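You operate a simulated robot arm through the tools that you are given. There is no shell and no other tool.

You run a simulated two-armed robot. Do the job below in one go: nothing can be reset, and whatever is moved stays where it is left.

TASK
Wash both bushes in the basket, blow them dry and open the lid.
Fine: lid shut while it runs; washer and air off at the end.

Only the result counts: the job must be done as asked and must still hold three seconds after the hand-in. Knocking over, shifting, dropping, spilling or breaking anything else fails it. Lids that push on must go on centred and level and be pressed home; caps that screw on are set level and turned clockwise until they are tight.

THE ROBOT
Two 7-joint arms with fingered hands on one trunk that stands fixed in place. Base frame: the origin is at the foot of the trunk, x ahead of it, y to its left, z up. Units: mm, rad, N and s.
The left shoulder is at [60, 177, 950], the right one opposite. Each reaches about 1000 mm from its shoulder. Payload 4 kg a hand.
The TCP of each hand is the grasp point between the finger pads, 37 mm short of the fingertips. In the tool frame z runs along the fingers and y along their closing line. The gripper opens to 124 mm; its body begins 43 mm behind the TCP. The gripper is a hand of 3 fingers: y runs from the thumb to the fingers, the wrist lies at [-15, -108, -202] in the tool frame, and closing takes about 1.5 s.
Orientation is that of the tool frame in the base frame, as a unit quaternion [x, y, z, w]. With the fingers straight down and the wrist toward the robot, the tool's x, y and z point along [0, 1, 0], [1, 0, 0] and [0, 0, -1] of the base frame.

THE INTERFACE
- The arms move only by the tool step_arm. It takes "left_moves", "right_moves" or both (then of equal length, played together; a hand with none holds still); each is a list of rows, each a list of 7 numbers: the gripper command, from -1 (fully open) to 1 (shut), values between in proportion, then the shift along the tool's x, y, z in units of 20 mm (1.0 is 20 mm), then the turn, a rotation vector about the tool's x, y, z in units of 5 degrees (1.0 is 5 degrees). In form: [[claw, x, y, z, rx, ry, rz], ...]. A call has 1 to 20 rows; each row shifts and turns the commanded pose from where the row before left it, along the tool's axes as they then stand. A call with a number of a shift or a turn outside -1 to 1 is refused whole. Rows are played at 5 a second. More than 50 mm and 0.15 rad between two rows, or a gripper value outside its range, and nothing of the call is played. Where a pose cannot be reached the arm comes as near as it can. A force on the tool above 90 N (or 10 N above the force at the start of the call, whichever is more), or a blocked arm, ends the call early, and 0.2 s more pass. Each finger travels about 72 mm/s and halts on what it meets, pressing with about 24 N; the grip force reading is that of the motor and also rises with nothing between the fingers. The clock runs only during rows and for 0.2 s after the last one: add rows that do not move to give the fingers time. The reply holds the time, the measured pose of the TCP, the force on the tool along the base axes, the opening and the grip force, in the units named above and with some noise, with the torque about the TCP (base axes, N m) and any sound that the robot's microphone picked up.
- Cameras (640 x 400 px; columns grow to the right, rows downward): "scene" is now at [51.3, 19.1, 1600.2]; the picture's right is [0.23, -0.97, 0.00], its down [-0.66, -0.16, -0.73] and it looks along [0.71, 0.17, -0.68] (base axes); focal length 361 px, centre (320, 200). "left" rides on the left gripper at [-64, -76, -136] in its tool frame; the picture's right is [-0.84, -0.26, 0.48], its down [0.48, -0.76, 0.43] and it looks along [0.25, 0.60, 0.76] (tool axes); focal length 256 px, centre (320, 200). "right" rides on the right gripper at [64, -76, -137] in its tool frame; the picture's right is [-0.84, 0.26, -0.48], its down [-0.48, -0.76, 0.43] and it looks along [-0.26, 0.60, 0.76] (tool axes); focal length 256 px, centre (320, 200). There is no depth. A picture from a camera that has moved, and an enlarged one, comes with that camera's place and axes in the base frame and with its lens.
- capture(camera): a new picture of that camera. No time passes.
- slide_trunk(by): slides the trunk up (or, below 0, down) by that many mm; the arms and the scene camera ride with it, the base frame stays. It gives what a move gives, with no picture.
- set_grasp(shape, hand): the hand has 3 fingers and takes this shape, open, in about a second: jaw (thumb against the fingers, like two jaws); tri (thumb and two fingers); tip (a fingertip pinch); poke (one finger out to press); point (the index stretched); flat (the hand flat); cup (the hand cupped); fist (a fist). The gripper value then closes the fingers along that shape, each until it touches; the sizes above hold for jaw. It gives what a move gives, with no picture.
- aim_head(pan, tilt): turns the head with the scene camera to pan (to the left, within 1.501 rad either way) and tilt (down, from -0.506 to 1.204), counted from straight ahead of the robot. It gives what a move gives.
- inspect(camera, box): a new picture of the part [left, top, right, bottom] of that camera's present view, enlarged. No time passes.
- hand_in(): hands the job in; it is judged then, once.

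Places have to be worked out from the pictures, the camera data and where the tool is seen. Open the grippers and draw the arms clear of the work before you hand the job in, unless the task says otherwise.

The tools are called as a command line: name --argument value ..., lists and objects as JSON in quotes. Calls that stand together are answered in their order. step_arm: Moves the arms, as the interface text tells. Its arguments: {"type":"object","properties":{"left_moves":{"type":"array","items":{"type":"array","items":{"type":"number"}}},"right_moves":{"type":"array","items":{"type":"array","items":{"type":"number"}}}},"required":[]} The other tools are called the same way: slide_trunk (by) moves the trunk up or down; set_grasp (shape, hand) gives the hand a shape; aim_head (pan, tilt) turns the head that bears the scene camera; capture (camera) takes a picture; inspect (camera, box) takes an enlarged picture of a part of a camera's view; hand_in () hands the job in.

At the start:

```text
t: 0.0
left_tool_pos: [508.0, 275.8, 1291.5]
left_orientation: [0.706, 0.708, 0.0, -0.001]
left_ft_force: [0.0, 0.5, -0.3]
left_torque: [0.01, -0.01, 0.0]
left_finger_gap: 123.4
left_grasp_force: 0.1
left_shape: jaw
right_tool_pos: [683.1, -203.9, 1289.6]
right_orientation: [0.707, 0.707, 0.0, -0.001]
right_ft_force: [-0.6, 0.8, 0.2]
right_torque: [0.02, 0.01, 0.01]
right_finger_gap: 123.6
right_grasp_force: 0.1
right_shape: jaw
trunk travel left (down, up): [-475.0, 115.0]
head pan, tilt (commanded): [0.236, 0.745]
```

scene: 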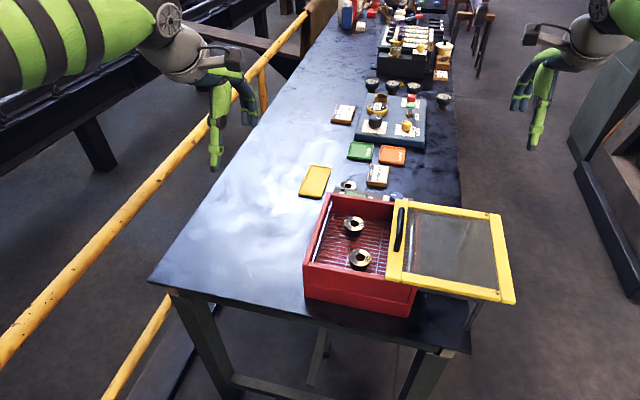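
right: 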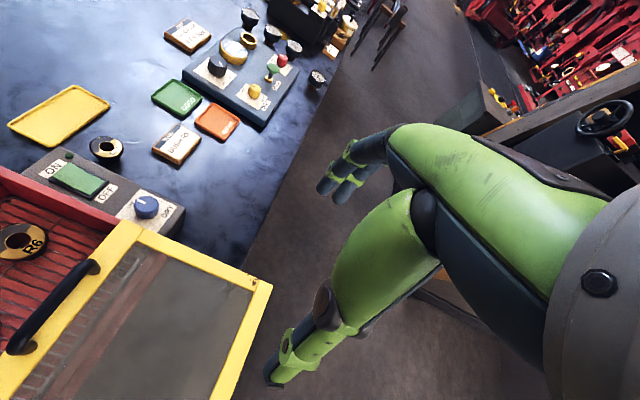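
left: 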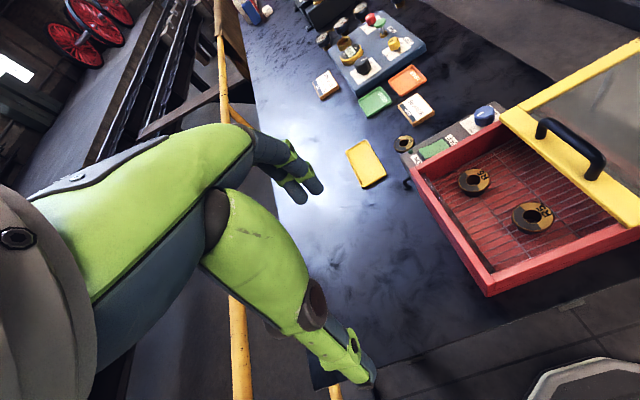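

The pictures show a red basket washer with a yellow-framed lid opened to the right, a control strip behind it with a green rocker and a blue knob, and a third bush outside the basket. I'll look closer before moving.

inspect --camera "scene" --box '[280, 130, 540, 330]'

inspect --camera "right" --box '[0, 80, 280, 400]'

inspect --camera "left" --box '[340, 40, 640, 310]'

inspect --camera "right" --box '[20, 120, 220, 260]'

```text
2.00 times, centred on (410, 230) of scene
camera zoom: at [51.3, 19.1, 1600.2], right [0.23, -0.97, 0.0], down [-0.66, -0.16, -0.73], along [0.71, 0.17, -0.68], focal length 722 px, centre (140, 140)
```

zoom: 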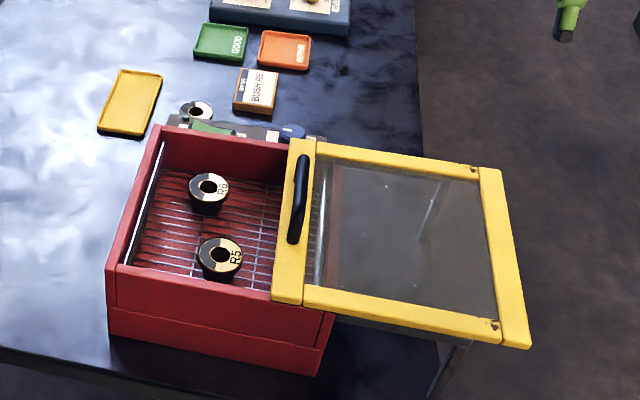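

```text
1.25 times, centred on (140, 240) of right
camera zoom: at [606.9, -139.4, 1425.7], right [0.26, -0.84, 0.48], down [-0.76, -0.48, -0.43], along [0.6, -0.26, -0.76], focal length 320 px, centre (545, 150)
```

zoom: 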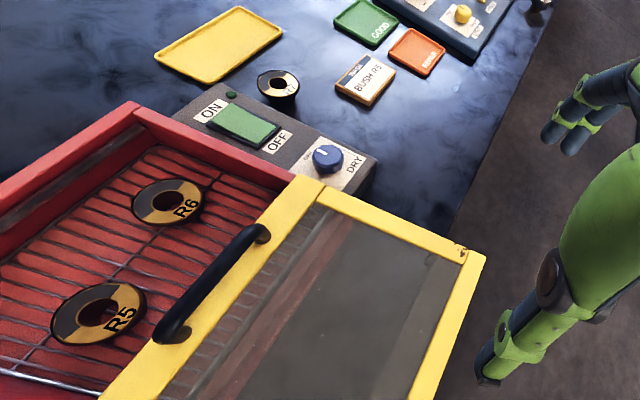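

```text
1.48 times, centred on (490, 175) of left
camera zoom: at [433.1, 211.1, 1428.3], right [-0.26, -0.84, -0.48], down [-0.76, 0.48, -0.43], along [0.6, 0.25, -0.76], focal length 379 px, centre (68, 237)
```

zoom: 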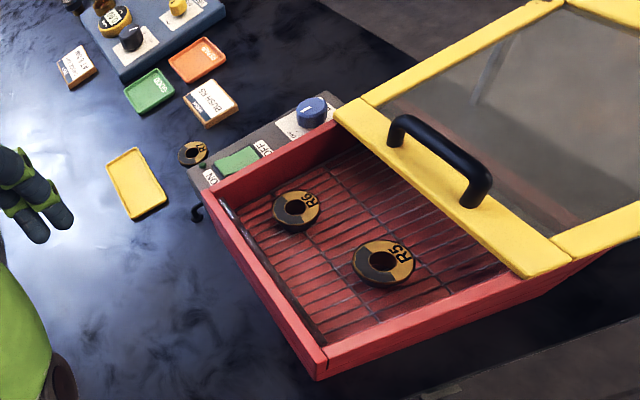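

```text
2.86 times, centred on (120, 190) of right
camera zoom: at [606.9, -139.4, 1425.7], right [0.26, -0.84, 0.48], down [-0.76, -0.48, -0.43], along [0.6, -0.26, -0.76], focal length 731 px, centre (891, 229)
```

zoom: 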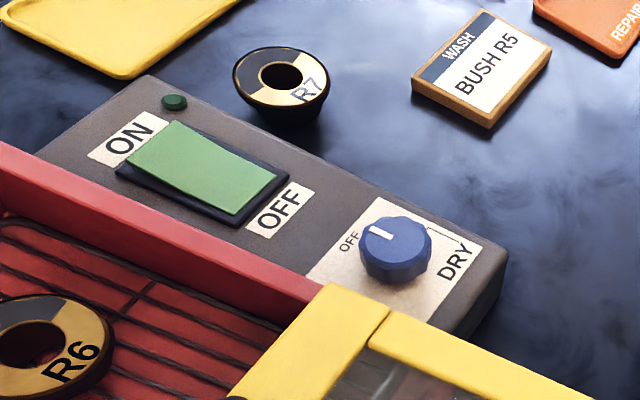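

The knob reads OFF/DRY and the rocker ON/OFF, and the lid looks like it slides along y. I'll read the cards and the area beyond for more hints.

inspect --camera "scene" --box '[320, 60, 480, 200]'

inspect --camera "right" --box '[140, 0, 340, 170]'

inspect --camera "left" --box '[300, 0, 440, 130]'

inspect --camera "scene" --box '[380, 190, 530, 320]'

inspect --camera "scene" --box '[320, 0, 480, 100]'

```text
2.86 times, centred on (400, 130) of scene
camera zoom: at [51.3, 19.1, 1600.2], right [0.23, -0.97, 0.0], down [-0.66, -0.16, -0.73], along [0.71, 0.17, -0.68], focal length 1032 px, centre (91, 400)
```

zoom: 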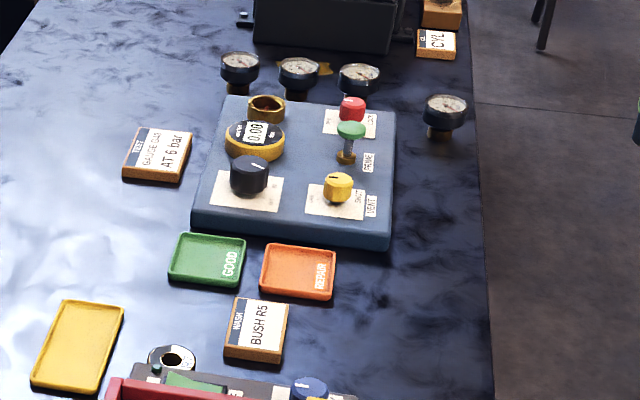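

```text
2.35 times, centred on (240, 85) of right
camera zoom: at [606.9, -139.4, 1425.7], right [0.26, -0.84, 0.48], down [-0.76, -0.48, -0.43], along [0.6, -0.26, -0.76], focal length 602 px, centre (508, 471)
```

zoom: 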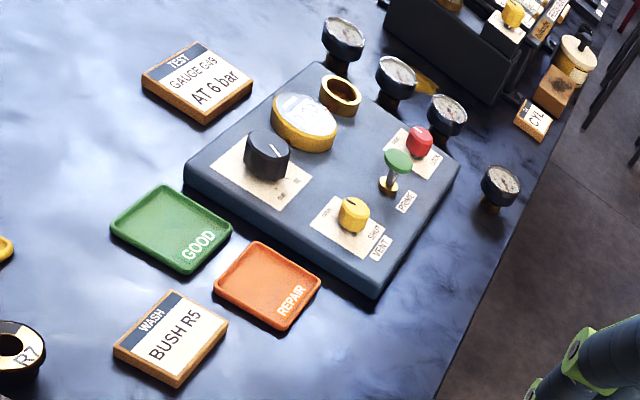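

```text
3.08 times, centred on (370, 65) of left
camera zoom: at [433.1, 211.1, 1428.3], right [-0.26, -0.84, -0.48], down [-0.76, 0.48, -0.43], along [0.6, 0.25, -0.76], focal length 788 px, centre (166, 615)
```

zoom: 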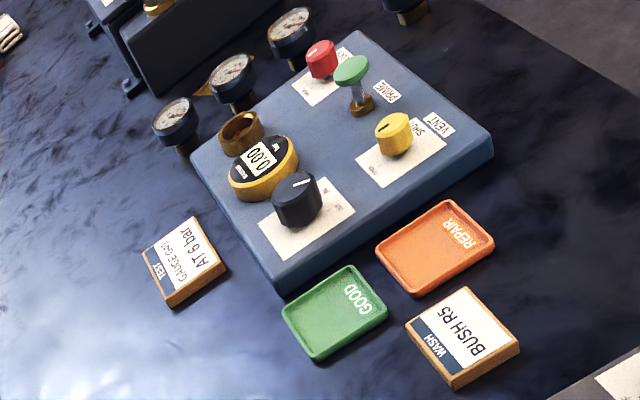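

```text
3.08 times, centred on (455, 255) of scene
camera zoom: at [51.3, 19.1, 1600.2], right [0.23, -0.97, 0.0], down [-0.66, -0.16, -0.73], along [0.71, 0.17, -0.68], focal length 1111 px, centre (-95, 31)
```

zoom: 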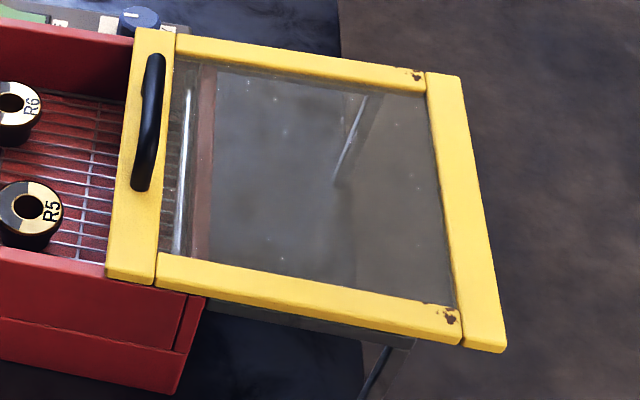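

```text
4.00 times, centred on (400, 50) of scene
camera zoom: at [51.3, 19.1, 1600.2], right [0.23, -0.97, 0.0], down [-0.66, -0.16, -0.73], along [0.71, 0.17, -0.68], focal length 1445 px, centre (0, 800)
```

zoom: 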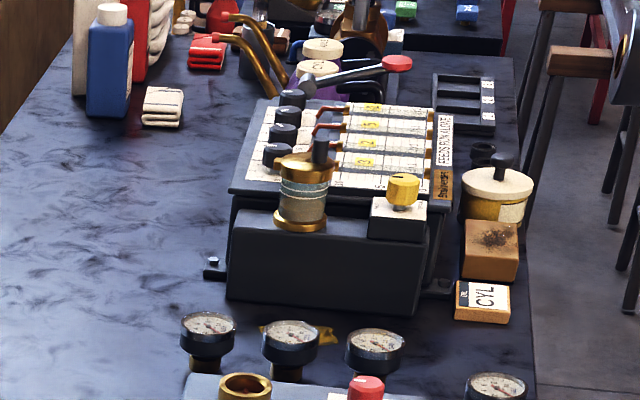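

Triangulating from the three views: the lid spans about x 497–744, y −8 to −255 at z≈990, and its handle bar lies along x (575–655) at y≈−26, z≈1040. The rocker is near (776, 90, 952) and the knob near (783, −15, 967). I'll turn the right hand 90° so its closing line runs along y for the handle.

step_arm --right_moves '[[-1, 0, 0, 0, 0, 0, -1], [-1, 0, 0, 0, 0, 0, -1], [-1, 0, 0, 0, 0, 0, -1], [-1, 0, 0, 0, 0, 0, -1], [-1, 0, 0, 0, 0, 0, -1], [-1, 0, 0, 0, 0, 0, -1], [-1, 0, 0, 0, 0, 0, -1], [-1, 0, 0, 0, 0, 0, -1], [-1, 0, 0, 0, 0, 0, -1], [-1, 0, 0, 0, 0, 0, -1], [-1, 0, 0, 0, 0, 0, -1], [-1, 0, 0, 0, 0, 0, -1], [-1, 0, 0, 0, 0, 0, -1], [-1, 0, 0, 0, 0, 0, -1], [-1, 0, 0, 0, 0, 0, -1], [-1, 0, 0, 0, 0, 0, -1], [-1, 0, 0, 0, 0, 0, -1], [-1, 0, 0, 0, 0, 0, -1]]'

```text
t: 3.8
left_tool_pos: [507.8, 275.5, 1290.7]
left_orientation: [0.707, 0.707, 0.0, 0.0]
left_ft_force: [-0.8, -0.5, -0.3]
left_torque: [0.0, 0.0, 0.01]
left_finger_gap: 123.6
left_grasp_force: 0.0
left_shape: jaw
right_tool_pos: [682.9, -203.7, 1287.9]
right_orientation: [-0.001, 1.0, 0.0, -0.001]
right_ft_force: [-0.6, -0.2, -0.5]
right_torque: [-0.02, -0.01, 0.03]
right_finger_gap: 123.4
right_grasp_force: 0.0
right_shape: jaw
trunk travel left (down, up): [-475.0, 115.0]
head pan, tilt (commanded): [0.236, 0.745]
```

The right hand is turned with its tool y along base +y. Next I move it over the handle at about (614, −26), still high.

step_arm --right_moves '[[-1, 0.38, 0.99, 0.3, 0, 0, 0], [-1, 0.38, 0.99, 0.3, 0, 0, 0], [-1, 0.38, 0.99, 0.3, 0, 0, 0], [-1, 0.38, 0.99, 0.3, 0, 0, 0], [-1, 0.38, 0.99, 0.3, 0, 0, 0], [-1, 0.38, 0.99, 0.3, 0, 0, 0], [-1, 0.38, 0.99, 0.3, 0, 0, 0], [-1, 0.38, 0.99, 0.3, 0, 0, 0], [-1, 0.38, 0.99, 0.3, 0, 0, 0], [-1, 0, 0, 0, 0, 0, 0]]'

capture --camera "right"

capture --camera "scene"

capture --camera "left"

```text
t: 6.0
left_tool_pos: [508.5, 274.5, 1291.8]
left_orientation: [0.708, 0.706, 0.0, 0.0]
left_ft_force: [-0.7, -0.7, -0.1]
left_torque: [0.02, 0.05, -0.01]
left_finger_gap: 123.5
left_grasp_force: 0.1
left_shape: jaw
right_tool_pos: [613.6, -22.9, 1232.8]
right_orientation: [0.0, 1.0, 0.0, 0.001]
right_ft_force: [0.1, -0.6, 0.1]
right_torque: [0.01, -0.01, -0.03]
right_finger_gap: 123.6
right_grasp_force: 0.1
right_shape: jaw
trunk travel left (down, up): [-475.0, 115.0]
head pan, tilt (commanded): [0.236, 0.745]
```

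```text
taken
camera right: at [550.6, -99.1, 1369.8], right [0.84, 0.26, 0.48], down [0.48, -0.76, -0.43], along [0.26, 0.6, -0.76], focal length 256 px, centre (320, 200)
```

right: 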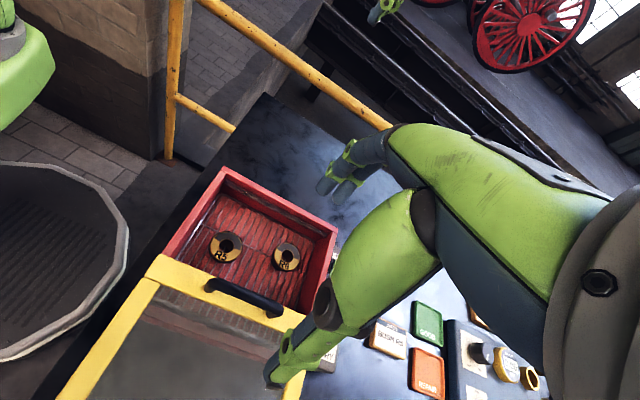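

```text
taken
camera scene: at [51.3, 18.9, 1600.2], right [0.23, -0.97, 0.0], down [-0.66, -0.16, -0.73], along [0.71, 0.17, -0.68], focal length 361 px, centre (320, 200)
```

scene: 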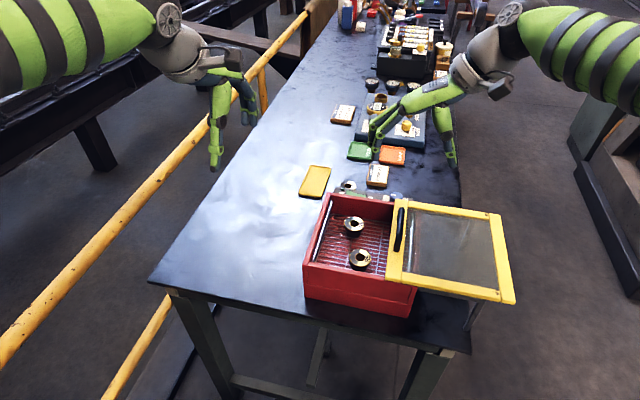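

```text
taken
camera left: at [433.2, 210.9, 1428.3], right [-0.26, -0.84, -0.48], down [-0.76, 0.48, -0.43], along [0.6, 0.25, -0.76], focal length 256 px, centre (320, 200)
```

left: 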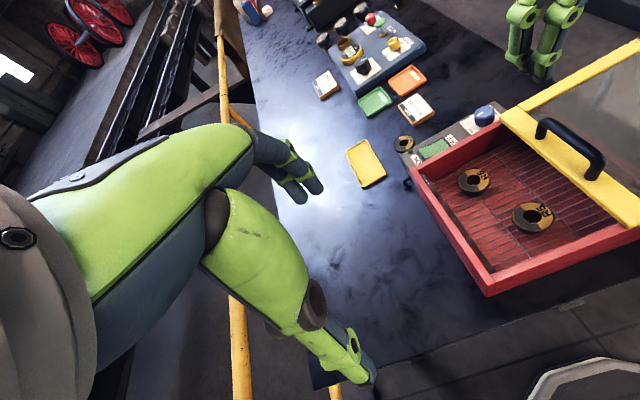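

The reprojected handle position matches this view. I'll zoom in on the handle to refine its width and height before lowering.

inspect --camera "right" --box '[140, 220, 320, 340]'

inspect --camera "left" --box '[490, 80, 640, 220]'

inspect --camera "scene" --box '[370, 190, 430, 300]'

```text
3.33 times, centred on (230, 280) of right
camera zoom: at [550.6, -99.1, 1369.8], right [0.84, 0.26, 0.48], down [0.48, -0.76, -0.43], along [0.26, 0.6, -0.76], focal length 853 px, centre (620, -67)
```

zoom: 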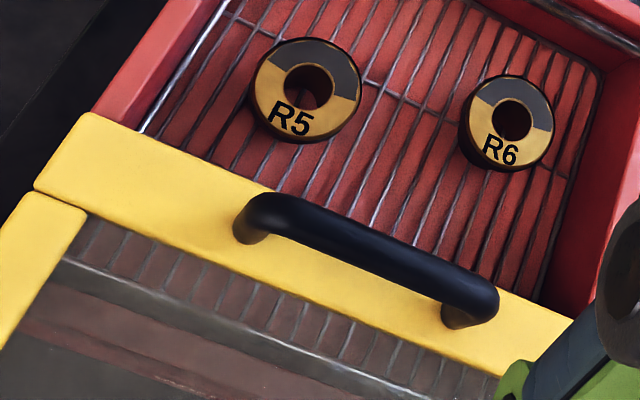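

```text
2.86 times, centred on (565, 150) of left
camera zoom: at [433.2, 210.9, 1428.3], right [-0.26, -0.84, -0.48], down [-0.76, 0.48, -0.43], along [0.6, 0.25, -0.76], focal length 731 px, centre (-380, 343)
```

zoom: 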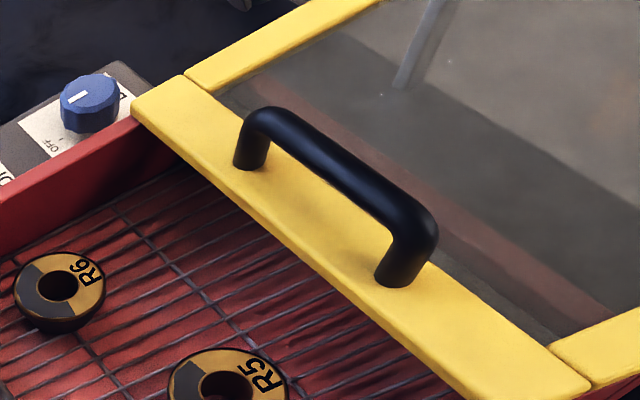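

```text
3.64 times, centred on (400, 245) of scene
camera zoom: at [51.3, 18.9, 1600.2], right [0.23, -0.97, 0.0], down [-0.66, -0.16, -0.73], along [0.71, 0.17, -0.68], focal length 1314 px, centre (29, 36)
```

zoom: 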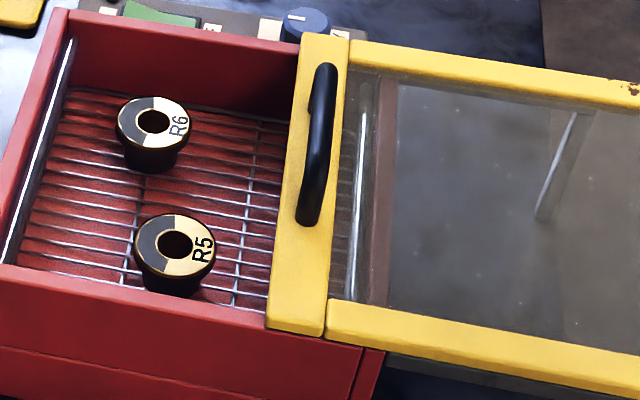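

The bar centre comes out at about (611, −24, 1043), some 15 mm thick, with the lid top at about 990. I'll lower the open hand to z≈1041 so the bar sits between the pads with the fingertips just above the lid.

step_arm --right_moves '[[-1, 0, 0, 1, 0, 0, 0], [-1, 0, 0, 1, 0, 0, 0], [-1, 0, 0, 1, 0, 0, 0], [-1, 0, 0, 1, 0, 0, 0], [-1, 0, 0, 1, 0, 0, 0], [-1, 0, 0, 1, 0, 0, 0], [-1, 0, 0, 1, 0, 0, 0], [-1, 0, 0, 1, 0, 0, 0], [-1, 0, 0, 1, 0, 0, 0], [-1, 0, 0, 0.3, 0, 0, 0], [-1, 0, 0, 0.3, 0, 0, 0], [-1, 0, 0, 0, 0, 0, 0]]'

capture --camera "right"

inspect --camera "scene" --box '[300, 100, 540, 320]'

inspect --camera "left" --box '[440, 0, 640, 220]'

```text
t: 8.6
left_tool_pos: [508.1, 276.3, 1290.8]
left_orientation: [0.707, 0.707, 0.0, 0.0]
left_ft_force: [-0.2, -0.1, -0.8]
left_torque: [-0.04, -0.02, -0.03]
left_finger_gap: 123.4
left_grasp_force: 0.0
left_shape: jaw
right_tool_pos: [614.4, -25.4, 1042.3]
right_orientation: [0.0, 1.0, 0.0, -0.001]
right_ft_force: [0.6, -0.3, -0.6]
right_torque: [-0.02, 0.01, 0.03]
right_finger_gap: 123.9
right_grasp_force: 0.1
right_shape: jaw
trunk travel left (down, up): [-475.0, 115.0]
head pan, tilt (commanded): [0.236, 0.745]
```

```text
taken
camera right: at [549.8, -101.6, 1179.4], right [0.84, 0.26, 0.48], down [0.48, -0.76, -0.43], along [0.26, 0.6, -0.76], focal length 256 px, centre (320, 200)
```

right: 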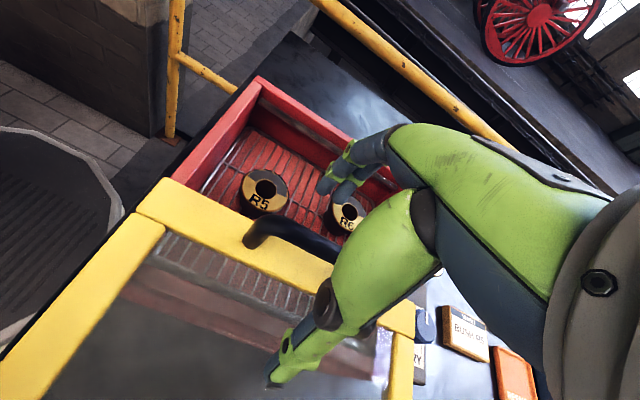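

```text
1.82 times, centred on (420, 210) of scene
camera zoom: at [51.3, 19.1, 1600.3], right [0.23, -0.97, 0.0], down [-0.66, -0.16, -0.73], along [0.71, 0.17, -0.68], focal length 657 px, centre (138, 182)
```

zoom: 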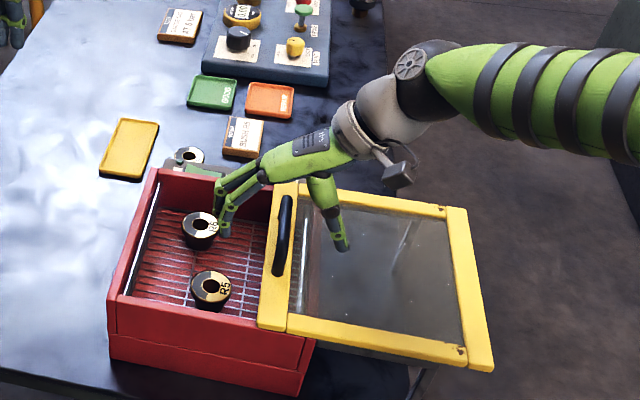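

```text
1.82 times, centred on (540, 110) of left
camera zoom: at [433.1, 211.1, 1428.3], right [-0.26, -0.84, -0.48], down [-0.76, 0.48, -0.43], along [0.6, 0.25, -0.76], focal length 465 px, centre (-80, 364)
```

zoom: 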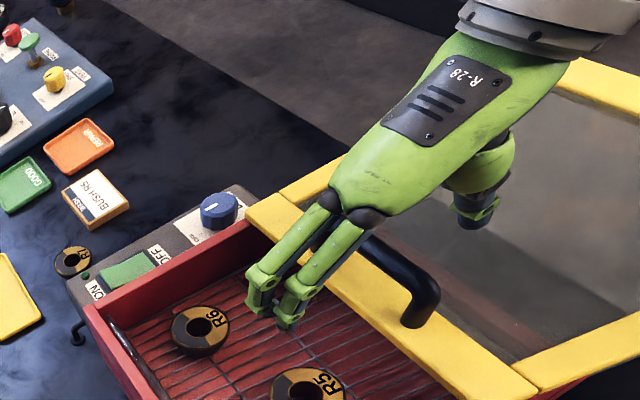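

The bar is between thumb and fingers, with no contact forces. Now I close the right hand on the bar.

step_arm --right_moves '[[0, 0, 0, 0, 0, 0, 0], [0.5, 0, 0, 0, 0, 0, 0], [1, 0, 0, 0, 0, 0, 0], [1, 0, 0, 0, 0, 0, 0], [1, 0, 0, 0, 0, 0, 0], [1, 0, 0, 0, 0, 0, 0], [1, 0, 0, 0, 0, 0, 0], [1, 0, 0, 0, 0, 0, 0], [1, 0, 0, 0, 0, 0, 0], [1, 0, 0, 0, 0, 0, 0]]'

inspect --camera "left" --box '[440, 0, 640, 220]'

inspect --camera "scene" --box '[300, 100, 540, 320]'

```text
t: 10.8
left_tool_pos: [507.2, 275.5, 1291.9]
left_orientation: [0.707, 0.707, -0.001, 0.0]
left_ft_force: [-0.1, 0.1, 0.3]
left_torque: [-0.01, 0.01, 0.0]
left_finger_gap: 123.5
left_grasp_force: 0.1
left_shape: jaw
right_tool_pos: [614.3, -26.2, 1042.2]
right_orientation: [0.0, 1.0, 0.0, 0.0]
right_ft_force: [0.0, -1.3, -6.0]
right_torque: [0.02, -0.07, -0.17]
right_finger_gap: 5.6
right_grasp_force: 24.0
right_shape: jaw
trunk travel left (down, up): [-475.0, 115.0]
head pan, tilt (commanded): [0.236, 0.745]
```

```text
1.82 times, centred on (540, 110) of left
camera zoom: at [433.6, 211.0, 1428.2], right [-0.26, -0.84, -0.48], down [-0.76, 0.48, -0.43], along [0.6, 0.25, -0.76], focal length 465 px, centre (-80, 364)
```

zoom: 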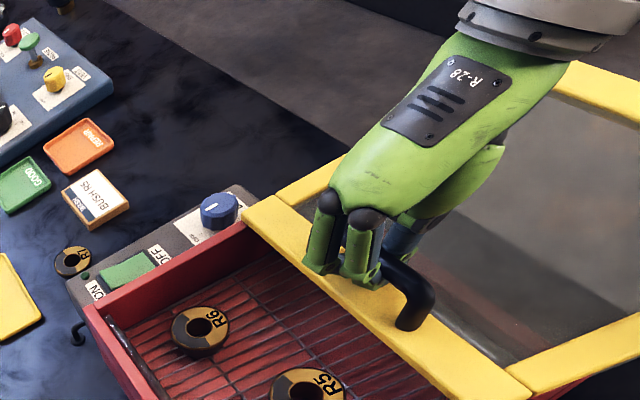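

```text
1.82 times, centred on (420, 210) of scene
camera zoom: at [51.8, 18.9, 1600.2], right [0.23, -0.97, 0.0], down [-0.66, -0.16, -0.73], along [0.71, 0.17, -0.68], focal length 657 px, centre (138, 182)
```

zoom: 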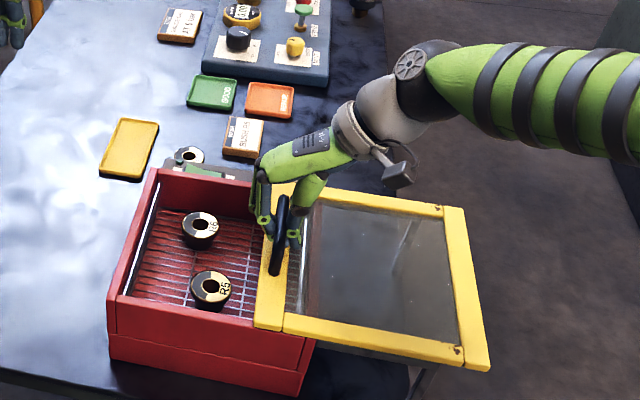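

The bar is gripped (24 N) and the lid has shifted by a hair with it. I'll slide it toward +y slowly at first to check that it runs freely.

step_arm --right_moves '[[1, 0, 0.3, 0, 0, 0, 0], [1, 0, 0.5, 0, 0, 0, 0], [1, 0, 0.5, 0, 0, 0, 0], [1, 0, 0.5, 0, 0, 0, 0]]'

capture --camera "scene"

```text
t: 11.8
left_tool_pos: [508.1, 275.8, 1292.0]
left_orientation: [0.707, 0.707, 0.0, 0.0]
left_ft_force: [0.1, 0.0, -0.1]
left_torque: [-0.02, 0.01, -0.01]
left_finger_gap: 123.7
left_grasp_force: 0.1
left_shape: jaw
right_tool_pos: [614.5, 10.6, 1043.2]
right_orientation: [0.0, 1.0, 0.0, -0.001]
right_ft_force: [-5.1, -0.3, -18.8]
right_torque: [-0.02, -0.07, -0.1]
right_finger_gap: 5.2
right_grasp_force: 24.4
right_shape: jaw
trunk travel left (down, up): [-475.0, 115.0]
head pan, tilt (commanded): [0.236, 0.745]
```

```text
taken
camera scene: at [52.0, 19.2, 1600.1], right [0.23, -0.97, 0.0], down [-0.66, -0.16, -0.73], along [0.71, 0.17, -0.68], focal length 361 px, centre (320, 200)
```

scene: 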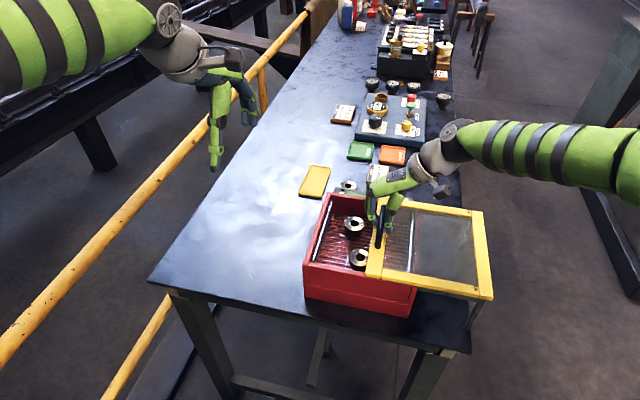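

The lid slides freely along with the hand (handle now at y≈11). I'll continue most of the way, easing down 2 mm to relieve the slight upward pull.

step_arm --right_moves '[[1, 0, 0.5, 0.1, 0, 0, 0], [1, 0, 0.8, 0, 0, 0, 0], [1, 0, 0.8, 0, 0, 0, 0], [1, 0, 0.8, 0, 0, 0, 0], [1, 0, 0.8, 0, 0, 0, 0], [1, 0, 0.8, 0, 0, 0, 0], [1, 0, 0.5, 0, 0, 0, 0]]'

inspect --camera "scene" --box '[280, 150, 520, 330]'

capture --camera "left"

```text
t: 13.4
left_tool_pos: [508.3, 276.3, 1291.6]
left_orientation: [0.707, 0.707, 0.0, 0.0]
left_ft_force: [-0.4, -0.8, 0.1]
left_torque: [0.01, 0.01, 0.01]
left_finger_gap: 123.6
left_grasp_force: 0.0
left_shape: jaw
right_tool_pos: [614.1, 112.0, 1041.9]
right_orientation: [0.0, 1.0, 0.001, -0.001]
right_ft_force: [-1.3, -0.5, 3.7]
right_torque: [0.04, -0.01, -0.16]
right_finger_gap: 4.9
right_grasp_force: 23.3
right_shape: jaw
trunk travel left (down, up): [-475.0, 115.0]
head pan, tilt (commanded): [0.236, 0.745]
```

```text
2.22 times, centred on (400, 240) of scene
camera zoom: at [50.8, 19.1, 1600.4], right [0.23, -0.97, 0.0], down [-0.66, -0.16, -0.74], along [0.72, 0.17, -0.68], focal length 803 px, centre (142, 111)
```

zoom: 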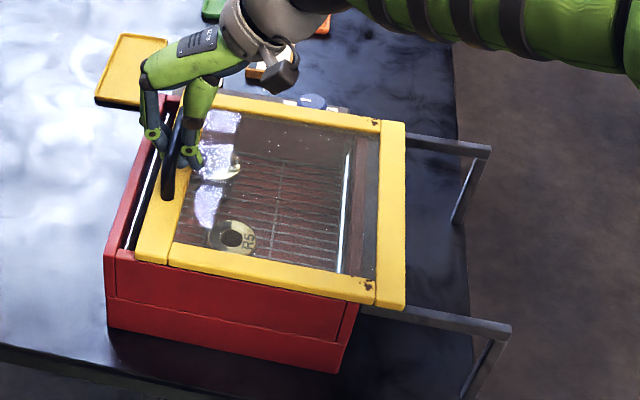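

```text
taken
camera left: at [432.7, 211.2, 1428.6], right [-0.26, -0.84, -0.48], down [-0.76, 0.48, -0.43], along [0.6, 0.25, -0.76], focal length 256 px, centre (320, 200)
```

left: 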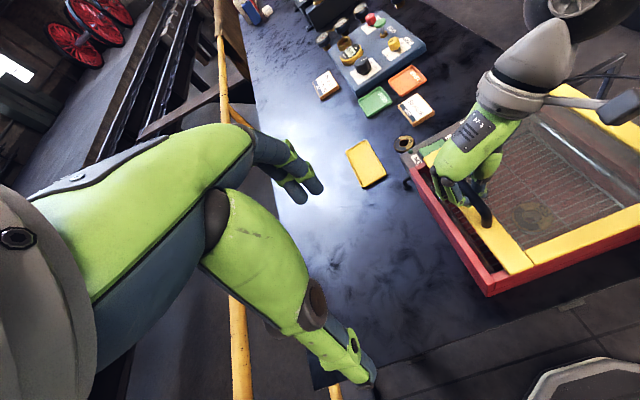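

The lid edge is still about 30–35 mm short of the left rim. I'll continue in small steps and watch the y force for the end stop.

step_arm --right_moves '[[1, 0, 0.4, 0, 0, 0, 0], [1, 0, 0.4, 0, 0, 0, 0], [1, 0, 0.4, 0, 0, 0, 0], [1, 0, 0.2, 0, 0, 0, 0]]'

inspect --camera "scene" --box '[280, 150, 520, 330]'

inspect --camera "left" --box '[380, 100, 640, 320]'

```text
t: 14.4
left_tool_pos: [508.7, 275.8, 1291.8]
left_orientation: [0.708, 0.706, 0.0, 0.0]
left_ft_force: [0.0, -0.5, 0.8]
left_torque: [0.01, 0.0, 0.02]
left_finger_gap: 123.7
left_grasp_force: 0.1
left_shape: jaw
right_tool_pos: [614.6, 138.8, 1041.2]
right_orientation: [0.001, 1.0, 0.0, 0.001]
right_ft_force: [-0.4, 0.0, 7.5]
right_torque: [0.1, 0.08, -0.1]
right_finger_gap: 5.0
right_grasp_force: 24.1
right_shape: jaw
trunk travel left (down, up): [-475.0, 115.0]
head pan, tilt (commanded): [0.236, 0.745]
```

```text
2.22 times, centred on (400, 240) of scene
camera zoom: at [50.7, 18.9, 1600.3], right [0.23, -0.97, 0.0], down [-0.66, -0.16, -0.74], along [0.72, 0.17, -0.68], focal length 803 px, centre (142, 111)
```

zoom: 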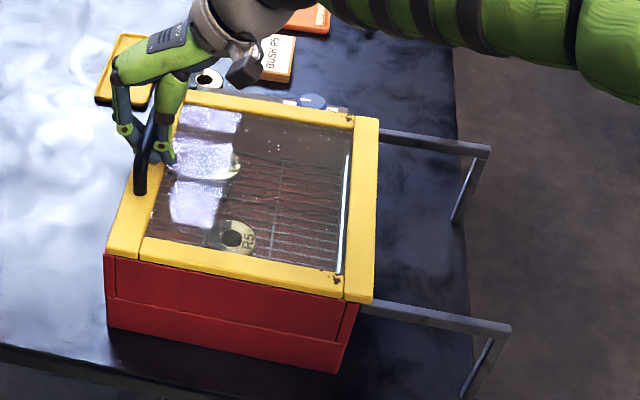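

```text
1.82 times, centred on (510, 210) of left
camera zoom: at [432.6, 210.9, 1428.6], right [-0.26, -0.84, -0.48], down [-0.76, 0.48, -0.43], along [0.6, 0.25, -0.76], focal length 465 px, centre (-26, 182)
```

zoom: 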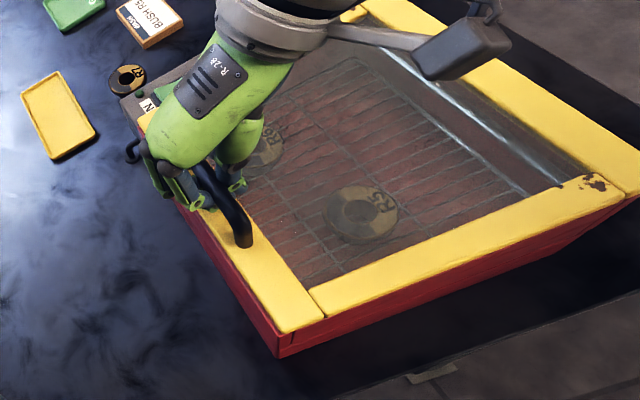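

The lid now nearly covers the basket and there is still no y force. I'll push a few more millimetres to find the stop.

step_arm --right_moves '[[1, 0, 0.2, 0, 0, 0, 0], [1, 0, 0.15, 0, 0, 0, 0]]'

```text
t: 15.0
left_tool_pos: [507.2, 275.9, 1290.8]
left_orientation: [0.708, 0.707, -0.001, 0.0]
left_ft_force: [0.2, -1.1, -0.1]
left_torque: [-0.02, 0.0, 0.02]
left_finger_gap: 123.7
left_grasp_force: 0.0
left_shape: jaw
right_tool_pos: [614.2, 145.2, 1042.1]
right_orientation: [0.001, 1.0, -0.001, 0.0]
right_ft_force: [0.6, -2.6, 8.7]
right_torque: [0.04, 0.04, -0.1]
right_finger_gap: 4.9
right_grasp_force: 24.0
right_shape: jaw
trunk travel left (down, up): [-475.0, 115.0]
head pan, tilt (commanded): [0.236, 0.745]
```

step_arm --right_moves '[[1, 0, 0.15, 0, 0, 0, 0], [1, 0, 0.15, 0, 0, 0, 0]]'

inspect --camera "left" --box '[380, 100, 640, 320]'

inspect --camera "scene" --box '[280, 150, 520, 330]'

```text
t: 15.6
left_tool_pos: [505.7, 272.8, 1292.4]
left_orientation: [0.708, 0.707, 0.001, -0.001]
left_ft_force: [0.9, 0.1, -0.8]
left_torque: [0.0, -0.04, 0.0]
left_finger_gap: 123.4
left_grasp_force: 0.2
left_shape: jaw
right_tool_pos: [613.5, 146.8, 1041.1]
right_orientation: [0.001, 1.0, -0.001, 0.001]
right_ft_force: [-3.4, -23.9, 9.3]
right_torque: [-0.1, 0.04, 0.03]
right_finger_gap: 7.3
right_grasp_force: 23.4
right_shape: jaw
trunk travel left (down, up): [-475.0, 115.0]
head pan, tilt (commanded): [0.236, 0.745]
```

```text
1.82 times, centred on (510, 210) of left
camera zoom: at [432.0, 208.7, 1429.1], right [-0.26, -0.84, -0.48], down [-0.76, 0.48, -0.43], along [0.6, 0.26, -0.76], focal length 465 px, centre (-26, 182)
```

zoom: 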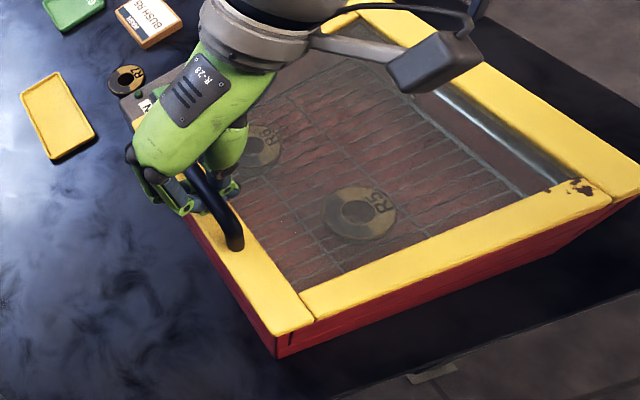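

```text
2.22 times, centred on (400, 240) of scene
camera zoom: at [50.1, 15.8, 1600.3], right [0.23, -0.97, 0.0], down [-0.66, -0.16, -0.74], along [0.72, 0.17, -0.68], focal length 803 px, centre (142, 111)
```

zoom: 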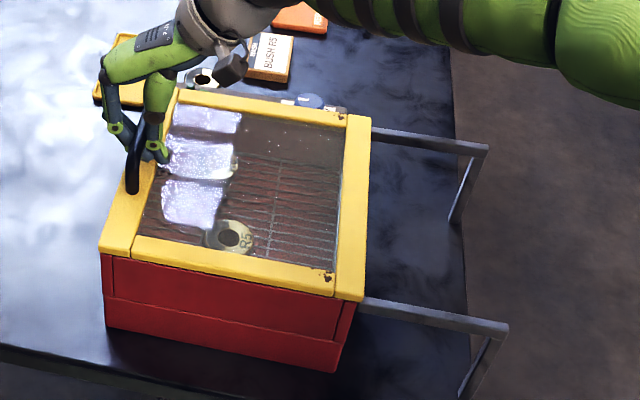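

The y force of −24 N shows the lid is against its stop, and it sits flush over the basket. I'll release the bar and lift the right hand clear.

step_arm --right_moves '[[0.5, 0, 0, 0, 0, 0, 0], [-0.2, 0, 0, 0, 0, 0, 0], [-0.6, 0, 0, 0, 0, 0, 0], [-1, 0, 0, 0, 0, 0, 0], [-1, 0, 0, 0, 0, 0, 0], [-1, 0, 0, 0, 0, 0, 0], [-1, 0, 0, 0, 0, 0, 0], [-1, 0, 0, 0, 0, 0, 0], [-1, 0, 0, -1, 0, 0, 0], [-1, 0, 0, -1, 0, 0, 0], [-1, 0, 0, -1, 0, 0, 0], [-1, 0, 0, -1, 0, 0, 0], [-1, 0, 0, -1, 0, 0, 0], [-1, 0, 0, -1, 0, 0, 0], [-1, 0, 0, -1, 0, 0, 0], [-1, 0, 0, -1, 0, 0, 0]]'

inspect --camera "scene" --box '[280, 150, 520, 330]'

inspect --camera "left" --box '[380, 60, 640, 320]'

```text
t: 19.0
left_tool_pos: [508.3, 276.5, 1291.6]
left_orientation: [0.707, 0.707, 0.0, 0.001]
left_ft_force: [0.2, 0.3, -0.5]
left_torque: [0.0, 0.05, 0.0]
left_finger_gap: 123.6
left_grasp_force: 0.1
left_shape: jaw
right_tool_pos: [613.7, 152.7, 1201.8]
right_orientation: [0.001, 1.0, 0.001, 0.0]
right_ft_force: [0.6, 0.5, -0.3]
right_torque: [0.01, -0.01, 0.02]
right_finger_gap: 123.4
right_grasp_force: 0.1
right_shape: jaw
trunk travel left (down, up): [-475.0, 115.0]
head pan, tilt (commanded): [0.236, 0.745]
```

```text
2.22 times, centred on (400, 240) of scene
camera zoom: at [51.0, 19.3, 1600.2], right [0.23, -0.97, 0.0], down [-0.66, -0.16, -0.74], along [0.71, 0.17, -0.68], focal length 803 px, centre (142, 111)
```

zoom: 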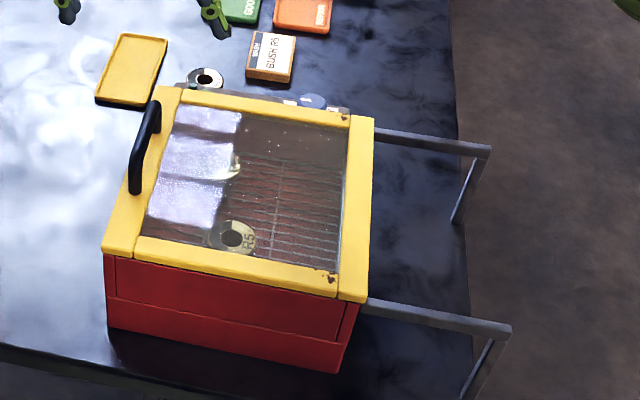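

```text
1.54 times, centred on (510, 190) of left
camera zoom: at [432.9, 211.3, 1428.4], right [-0.26, -0.84, -0.48], down [-0.76, 0.48, -0.43], along [0.6, 0.25, -0.76], focal length 394 px, centre (28, 215)
```

zoom: 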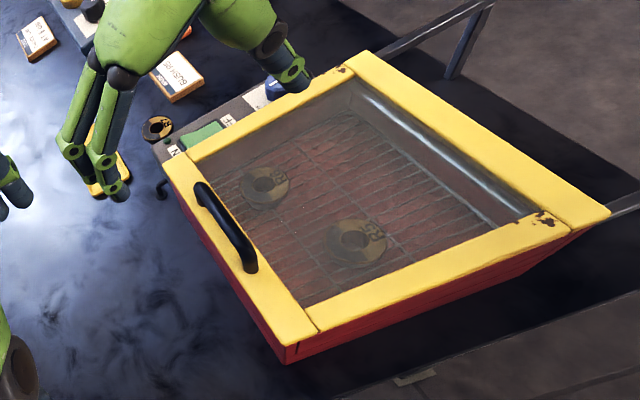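

The lid is shut and the right hand is clear. I'll bring the right hand over the knob area, still high, to look at the panel from close by.

step_arm --right_moves '[[-1, -0.85, -0.95, 0, 0, 0, 0], [-1, -0.85, -0.95, 0, 0, 0, 0], [-1, -0.85, -0.95, 0, 0, 0, 0], [-1, -0.85, -0.95, 0, 0, 0, 0], [-1, -0.85, -0.95, 0, 0, 0, 0], [-1, -0.85, -0.95, 0, 0, 0, 0], [-1, -0.85, -0.95, 0, 0, 0, 0], [-1, -0.85, -0.95, 0, 0, 0, 0], [-1, -0.85, -0.95, 0, 0, 0, 0], [-1, -0.85, 0, 0, 0, 0, 0], [-1, 0, 0, 0, 0, 0, 0]]'

capture --camera "right"

capture --camera "left"

capture --camera "scene"

```text
t: 21.4
left_tool_pos: [508.0, 275.1, 1290.4]
left_orientation: [0.708, 0.706, -0.001, -0.001]
left_ft_force: [0.2, -0.8, -0.1]
left_torque: [0.04, -0.01, 0.01]
left_finger_gap: 123.6
left_grasp_force: 0.0
left_shape: jaw
right_tool_pos: [755.6, -27.0, 1194.3]
right_orientation: [0.001, 1.0, 0.0, 0.0]
right_ft_force: [-0.4, -0.2, -0.3]
right_torque: [-0.05, -0.01, 0.04]
right_finger_gap: 123.6
right_grasp_force: 0.0
right_shape: jaw
right hand out of reach, approached as far as the arm can: row 9, 10
trunk travel left (down, up): [-475.0, 115.0]
head pan, tilt (commanded): [0.236, 0.745]
```

```text
taken
camera right: at [692.9, -102.5, 1330.9], right [0.84, 0.26, 0.48], down [0.48, -0.76, -0.43], along [0.26, 0.6, -0.76], focal length 256 px, centre (320, 200)
```

right: 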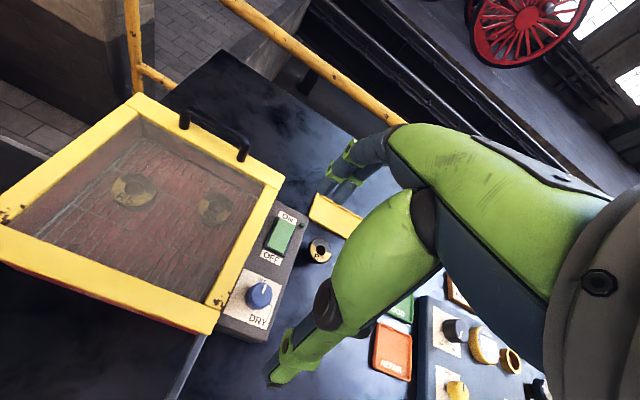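

```text
taken
camera left: at [432.7, 211.3, 1428.4], right [-0.26, -0.84, -0.48], down [-0.76, 0.48, -0.43], along [0.6, 0.25, -0.76], focal length 256 px, centre (320, 200)
```

left: 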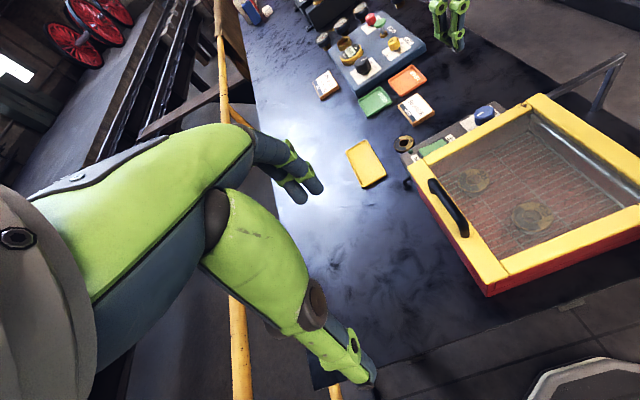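

```text
taken
camera scene: at [50.9, 19.3, 1600.3], right [0.23, -0.97, 0.0], down [-0.66, -0.16, -0.74], along [0.71, 0.17, -0.68], focal length 361 px, centre (320, 200)
```

scene: 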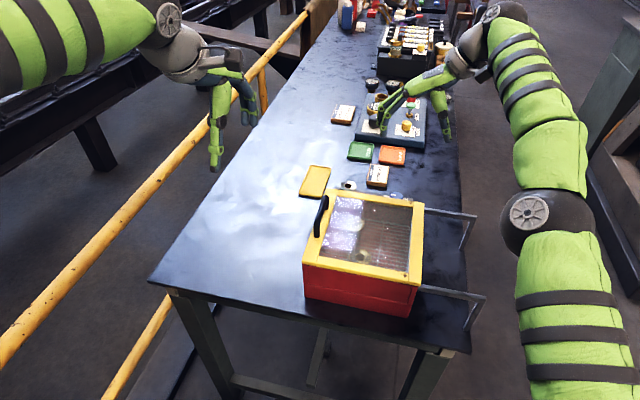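

The right hand stops at its reach limit at this height (x≈756), but it should reach further lower down. I'll enlarge the view of the panel.

inspect --camera "right" --box '[200, 190, 350, 340]'

inspect --camera "left" --box '[390, 80, 520, 200]'

```text
2.67 times, centred on (275, 265) of right
camera zoom: at [692.9, -102.5, 1330.9], right [0.84, 0.26, 0.48], down [0.48, -0.76, -0.43], along [0.26, 0.6, -0.76], focal length 683 px, centre (440, 27)
```

zoom: 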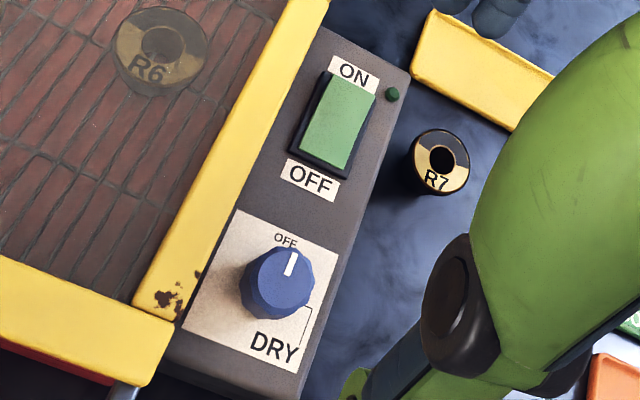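

```text
3.33 times, centred on (455, 140) of left
camera zoom: at [432.7, 211.3, 1428.4], right [-0.26, -0.84, -0.48], down [-0.76, 0.48, -0.43], along [0.6, 0.25, -0.76], focal length 853 px, centre (-130, 400)
```

zoom: 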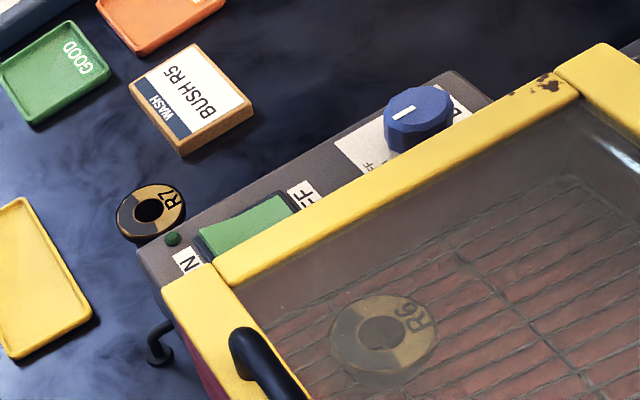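

The panel features are now consistent: rocker frame x 757–796, y 60–122 (ON end at +y), knob at about (778, −12) with its pointer on OFF toward +y and the DRY mark toward +x, about a quarter turn clockwise. I'll back the right hand off to the side and give the left hand its poke shape for the rocker.

step_arm --right_moves '[[-1, 0.9, -1, 0, 0, 0, 0], [-1, 0.9, -1, 0, 0, 0, 0], [-1, 0.5, -1, 0, 0, 0, 0], [-1, 0.5, -1, 0, 0, 0, 0], [-1, 0, -1, 0, 0, 0, 0], [-1, 0, -1, 0, 0, 0, 0], [-1, 0, -1, 0, 0, 0, 0], [-1, 0, -1, 0, 0, 0, 0], [-1, 0, -1, 0, 0, 0, 0]]'

set_grasp --hand "left" --shape "poke"

capture --camera "left"

inspect --camera "scene" --box '[130, 0, 330, 200]'

```text
t: 23.4
left_tool_pos: [506.9, 274.3, 1290.9]
left_orientation: [0.707, 0.707, 0.0, 0.0]
left_ft_force: [-0.2, 0.5, -0.1]
left_torque: [-0.03, -0.01, -0.01]
left_finger_gap: 123.7
left_grasp_force: 0.1
left_shape: jaw
right_tool_pos: [699.6, -205.2, 1194.3]
right_orientation: [0.001, 1.0, 0.0, 0.0]
right_ft_force: [0.1, -0.2, -0.3]
right_torque: [0.0, 0.01, -0.04]
right_finger_gap: 124.1
right_grasp_force: 0.0
right_shape: jaw
trunk travel left (down, up): [-475.0, 115.0]
head pan, tilt (commanded): [0.236, 0.745]
```

```text
t: 24.3
left_tool_pos: [507.6, 275.1, 1290.8]
left_orientation: [0.707, 0.707, 0.001, 0.0]
left_ft_force: [-0.1, 0.2, -0.3]
left_torque: [0.02, 0.04, 0.01]
left_finger_gap: 0.0
left_grasp_force: 0.0
left_shape: poke
right_tool_pos: [700.1, -204.1, 1194.4]
right_orientation: [0.0, 1.0, 0.0, 0.001]
right_ft_force: [0.1, -0.5, 0.1]
right_torque: [0.01, -0.01, -0.03]
right_finger_gap: 123.7
right_grasp_force: 0.1
right_shape: jaw
trunk travel left (down, up): [-475.0, 115.0]
head pan, tilt (commanded): [0.236, 0.745]
```

```text
taken
camera left: at [433.2, 211.2, 1428.3], right [-0.26, -0.84, -0.48], down [-0.76, 0.48, -0.43], along [0.6, 0.25, -0.76], focal length 256 px, centre (320, 200)
```

left: 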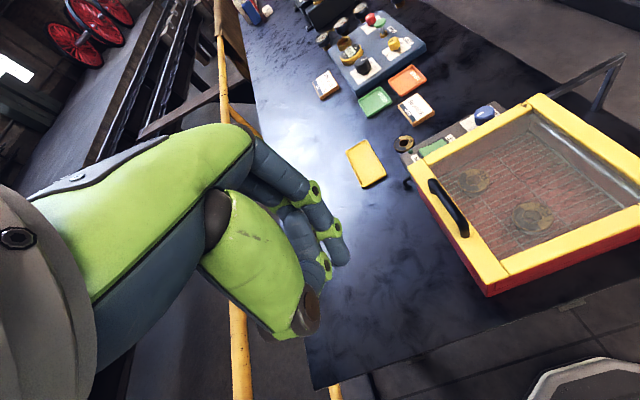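

```text
2.00 times, centred on (230, 100) of scene
camera zoom: at [51.3, 19.1, 1600.2], right [0.23, -0.97, 0.0], down [-0.66, -0.16, -0.73], along [0.71, 0.17, -0.68], focal length 722 px, centre (500, 400)
```

zoom: 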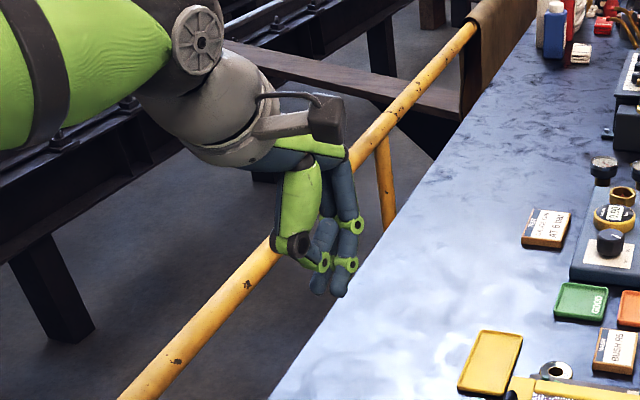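

In the left view the poke shape shows two fingers partly out and the thumb folded. I'll drive the gripper value to 1 in free air to see which finger stays out.

step_arm --left_moves '[[1, 0, 0, 0, 0, 0, 0], [1, 0, 0, 0, 0, 0, 0], [1, 0, 0, 0, 0, 0, 0], [1, 0, 0, 0, 0, 0, 0], [1, 0, 0, 0, 0, 0, 0], [1, 0, 0, 0, 0, 0, 0], [1, 0, 0, 0, 0, 0, 0]]'

capture --camera "left"

inspect --camera "scene" --box '[130, 0, 330, 200]'

```text
t: 25.9
left_tool_pos: [508.3, 276.3, 1290.5]
left_orientation: [0.708, 0.707, 0.0, 0.0]
left_ft_force: [0.1, -0.4, -0.4]
left_torque: [-0.03, 0.05, 0.01]
left_finger_gap: 0.0
left_grasp_force: 0.1
left_shape: poke
right_tool_pos: [699.7, -203.9, 1193.2]
right_orientation: [0.0, 1.0, -0.001, 0.0]
right_ft_force: [-0.1, 0.6, -0.5]
right_torque: [-0.01, 0.0, 0.0]
right_finger_gap: 123.9
right_grasp_force: 0.1
right_shape: jaw
trunk travel left (down, up): [-475.0, 115.0]
head pan, tilt (commanded): [0.236, 0.745]
```

```text
taken
camera left: at [433.2, 211.1, 1428.3], right [-0.26, -0.84, -0.48], down [-0.76, 0.48, -0.43], along [0.6, 0.25, -0.76], focal length 256 px, centre (320, 200)
```

left: 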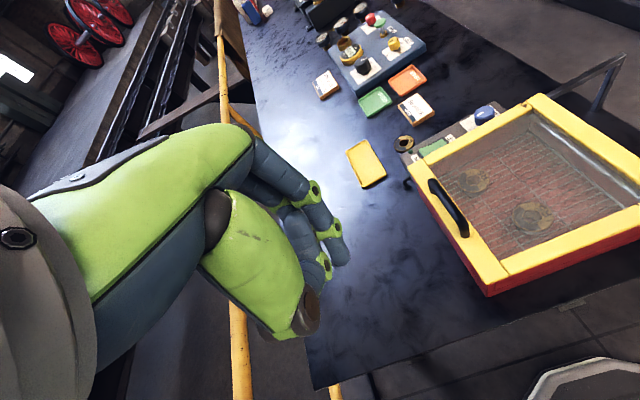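

```text
2.00 times, centred on (230, 100) of scene
camera zoom: at [51.3, 19.0, 1600.2], right [0.23, -0.97, 0.0], down [-0.66, -0.16, -0.73], along [0.71, 0.17, -0.68], focal length 722 px, centre (500, 400)
```

zoom: 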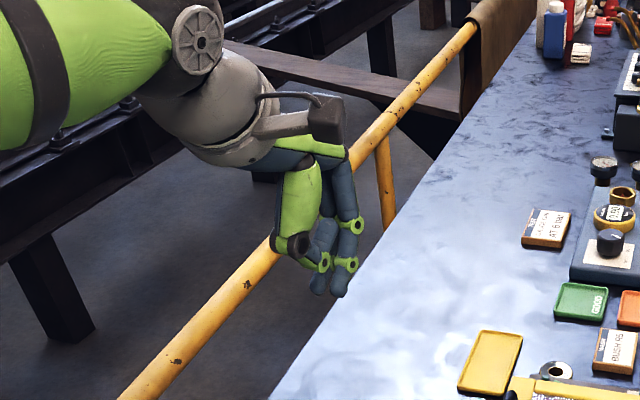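

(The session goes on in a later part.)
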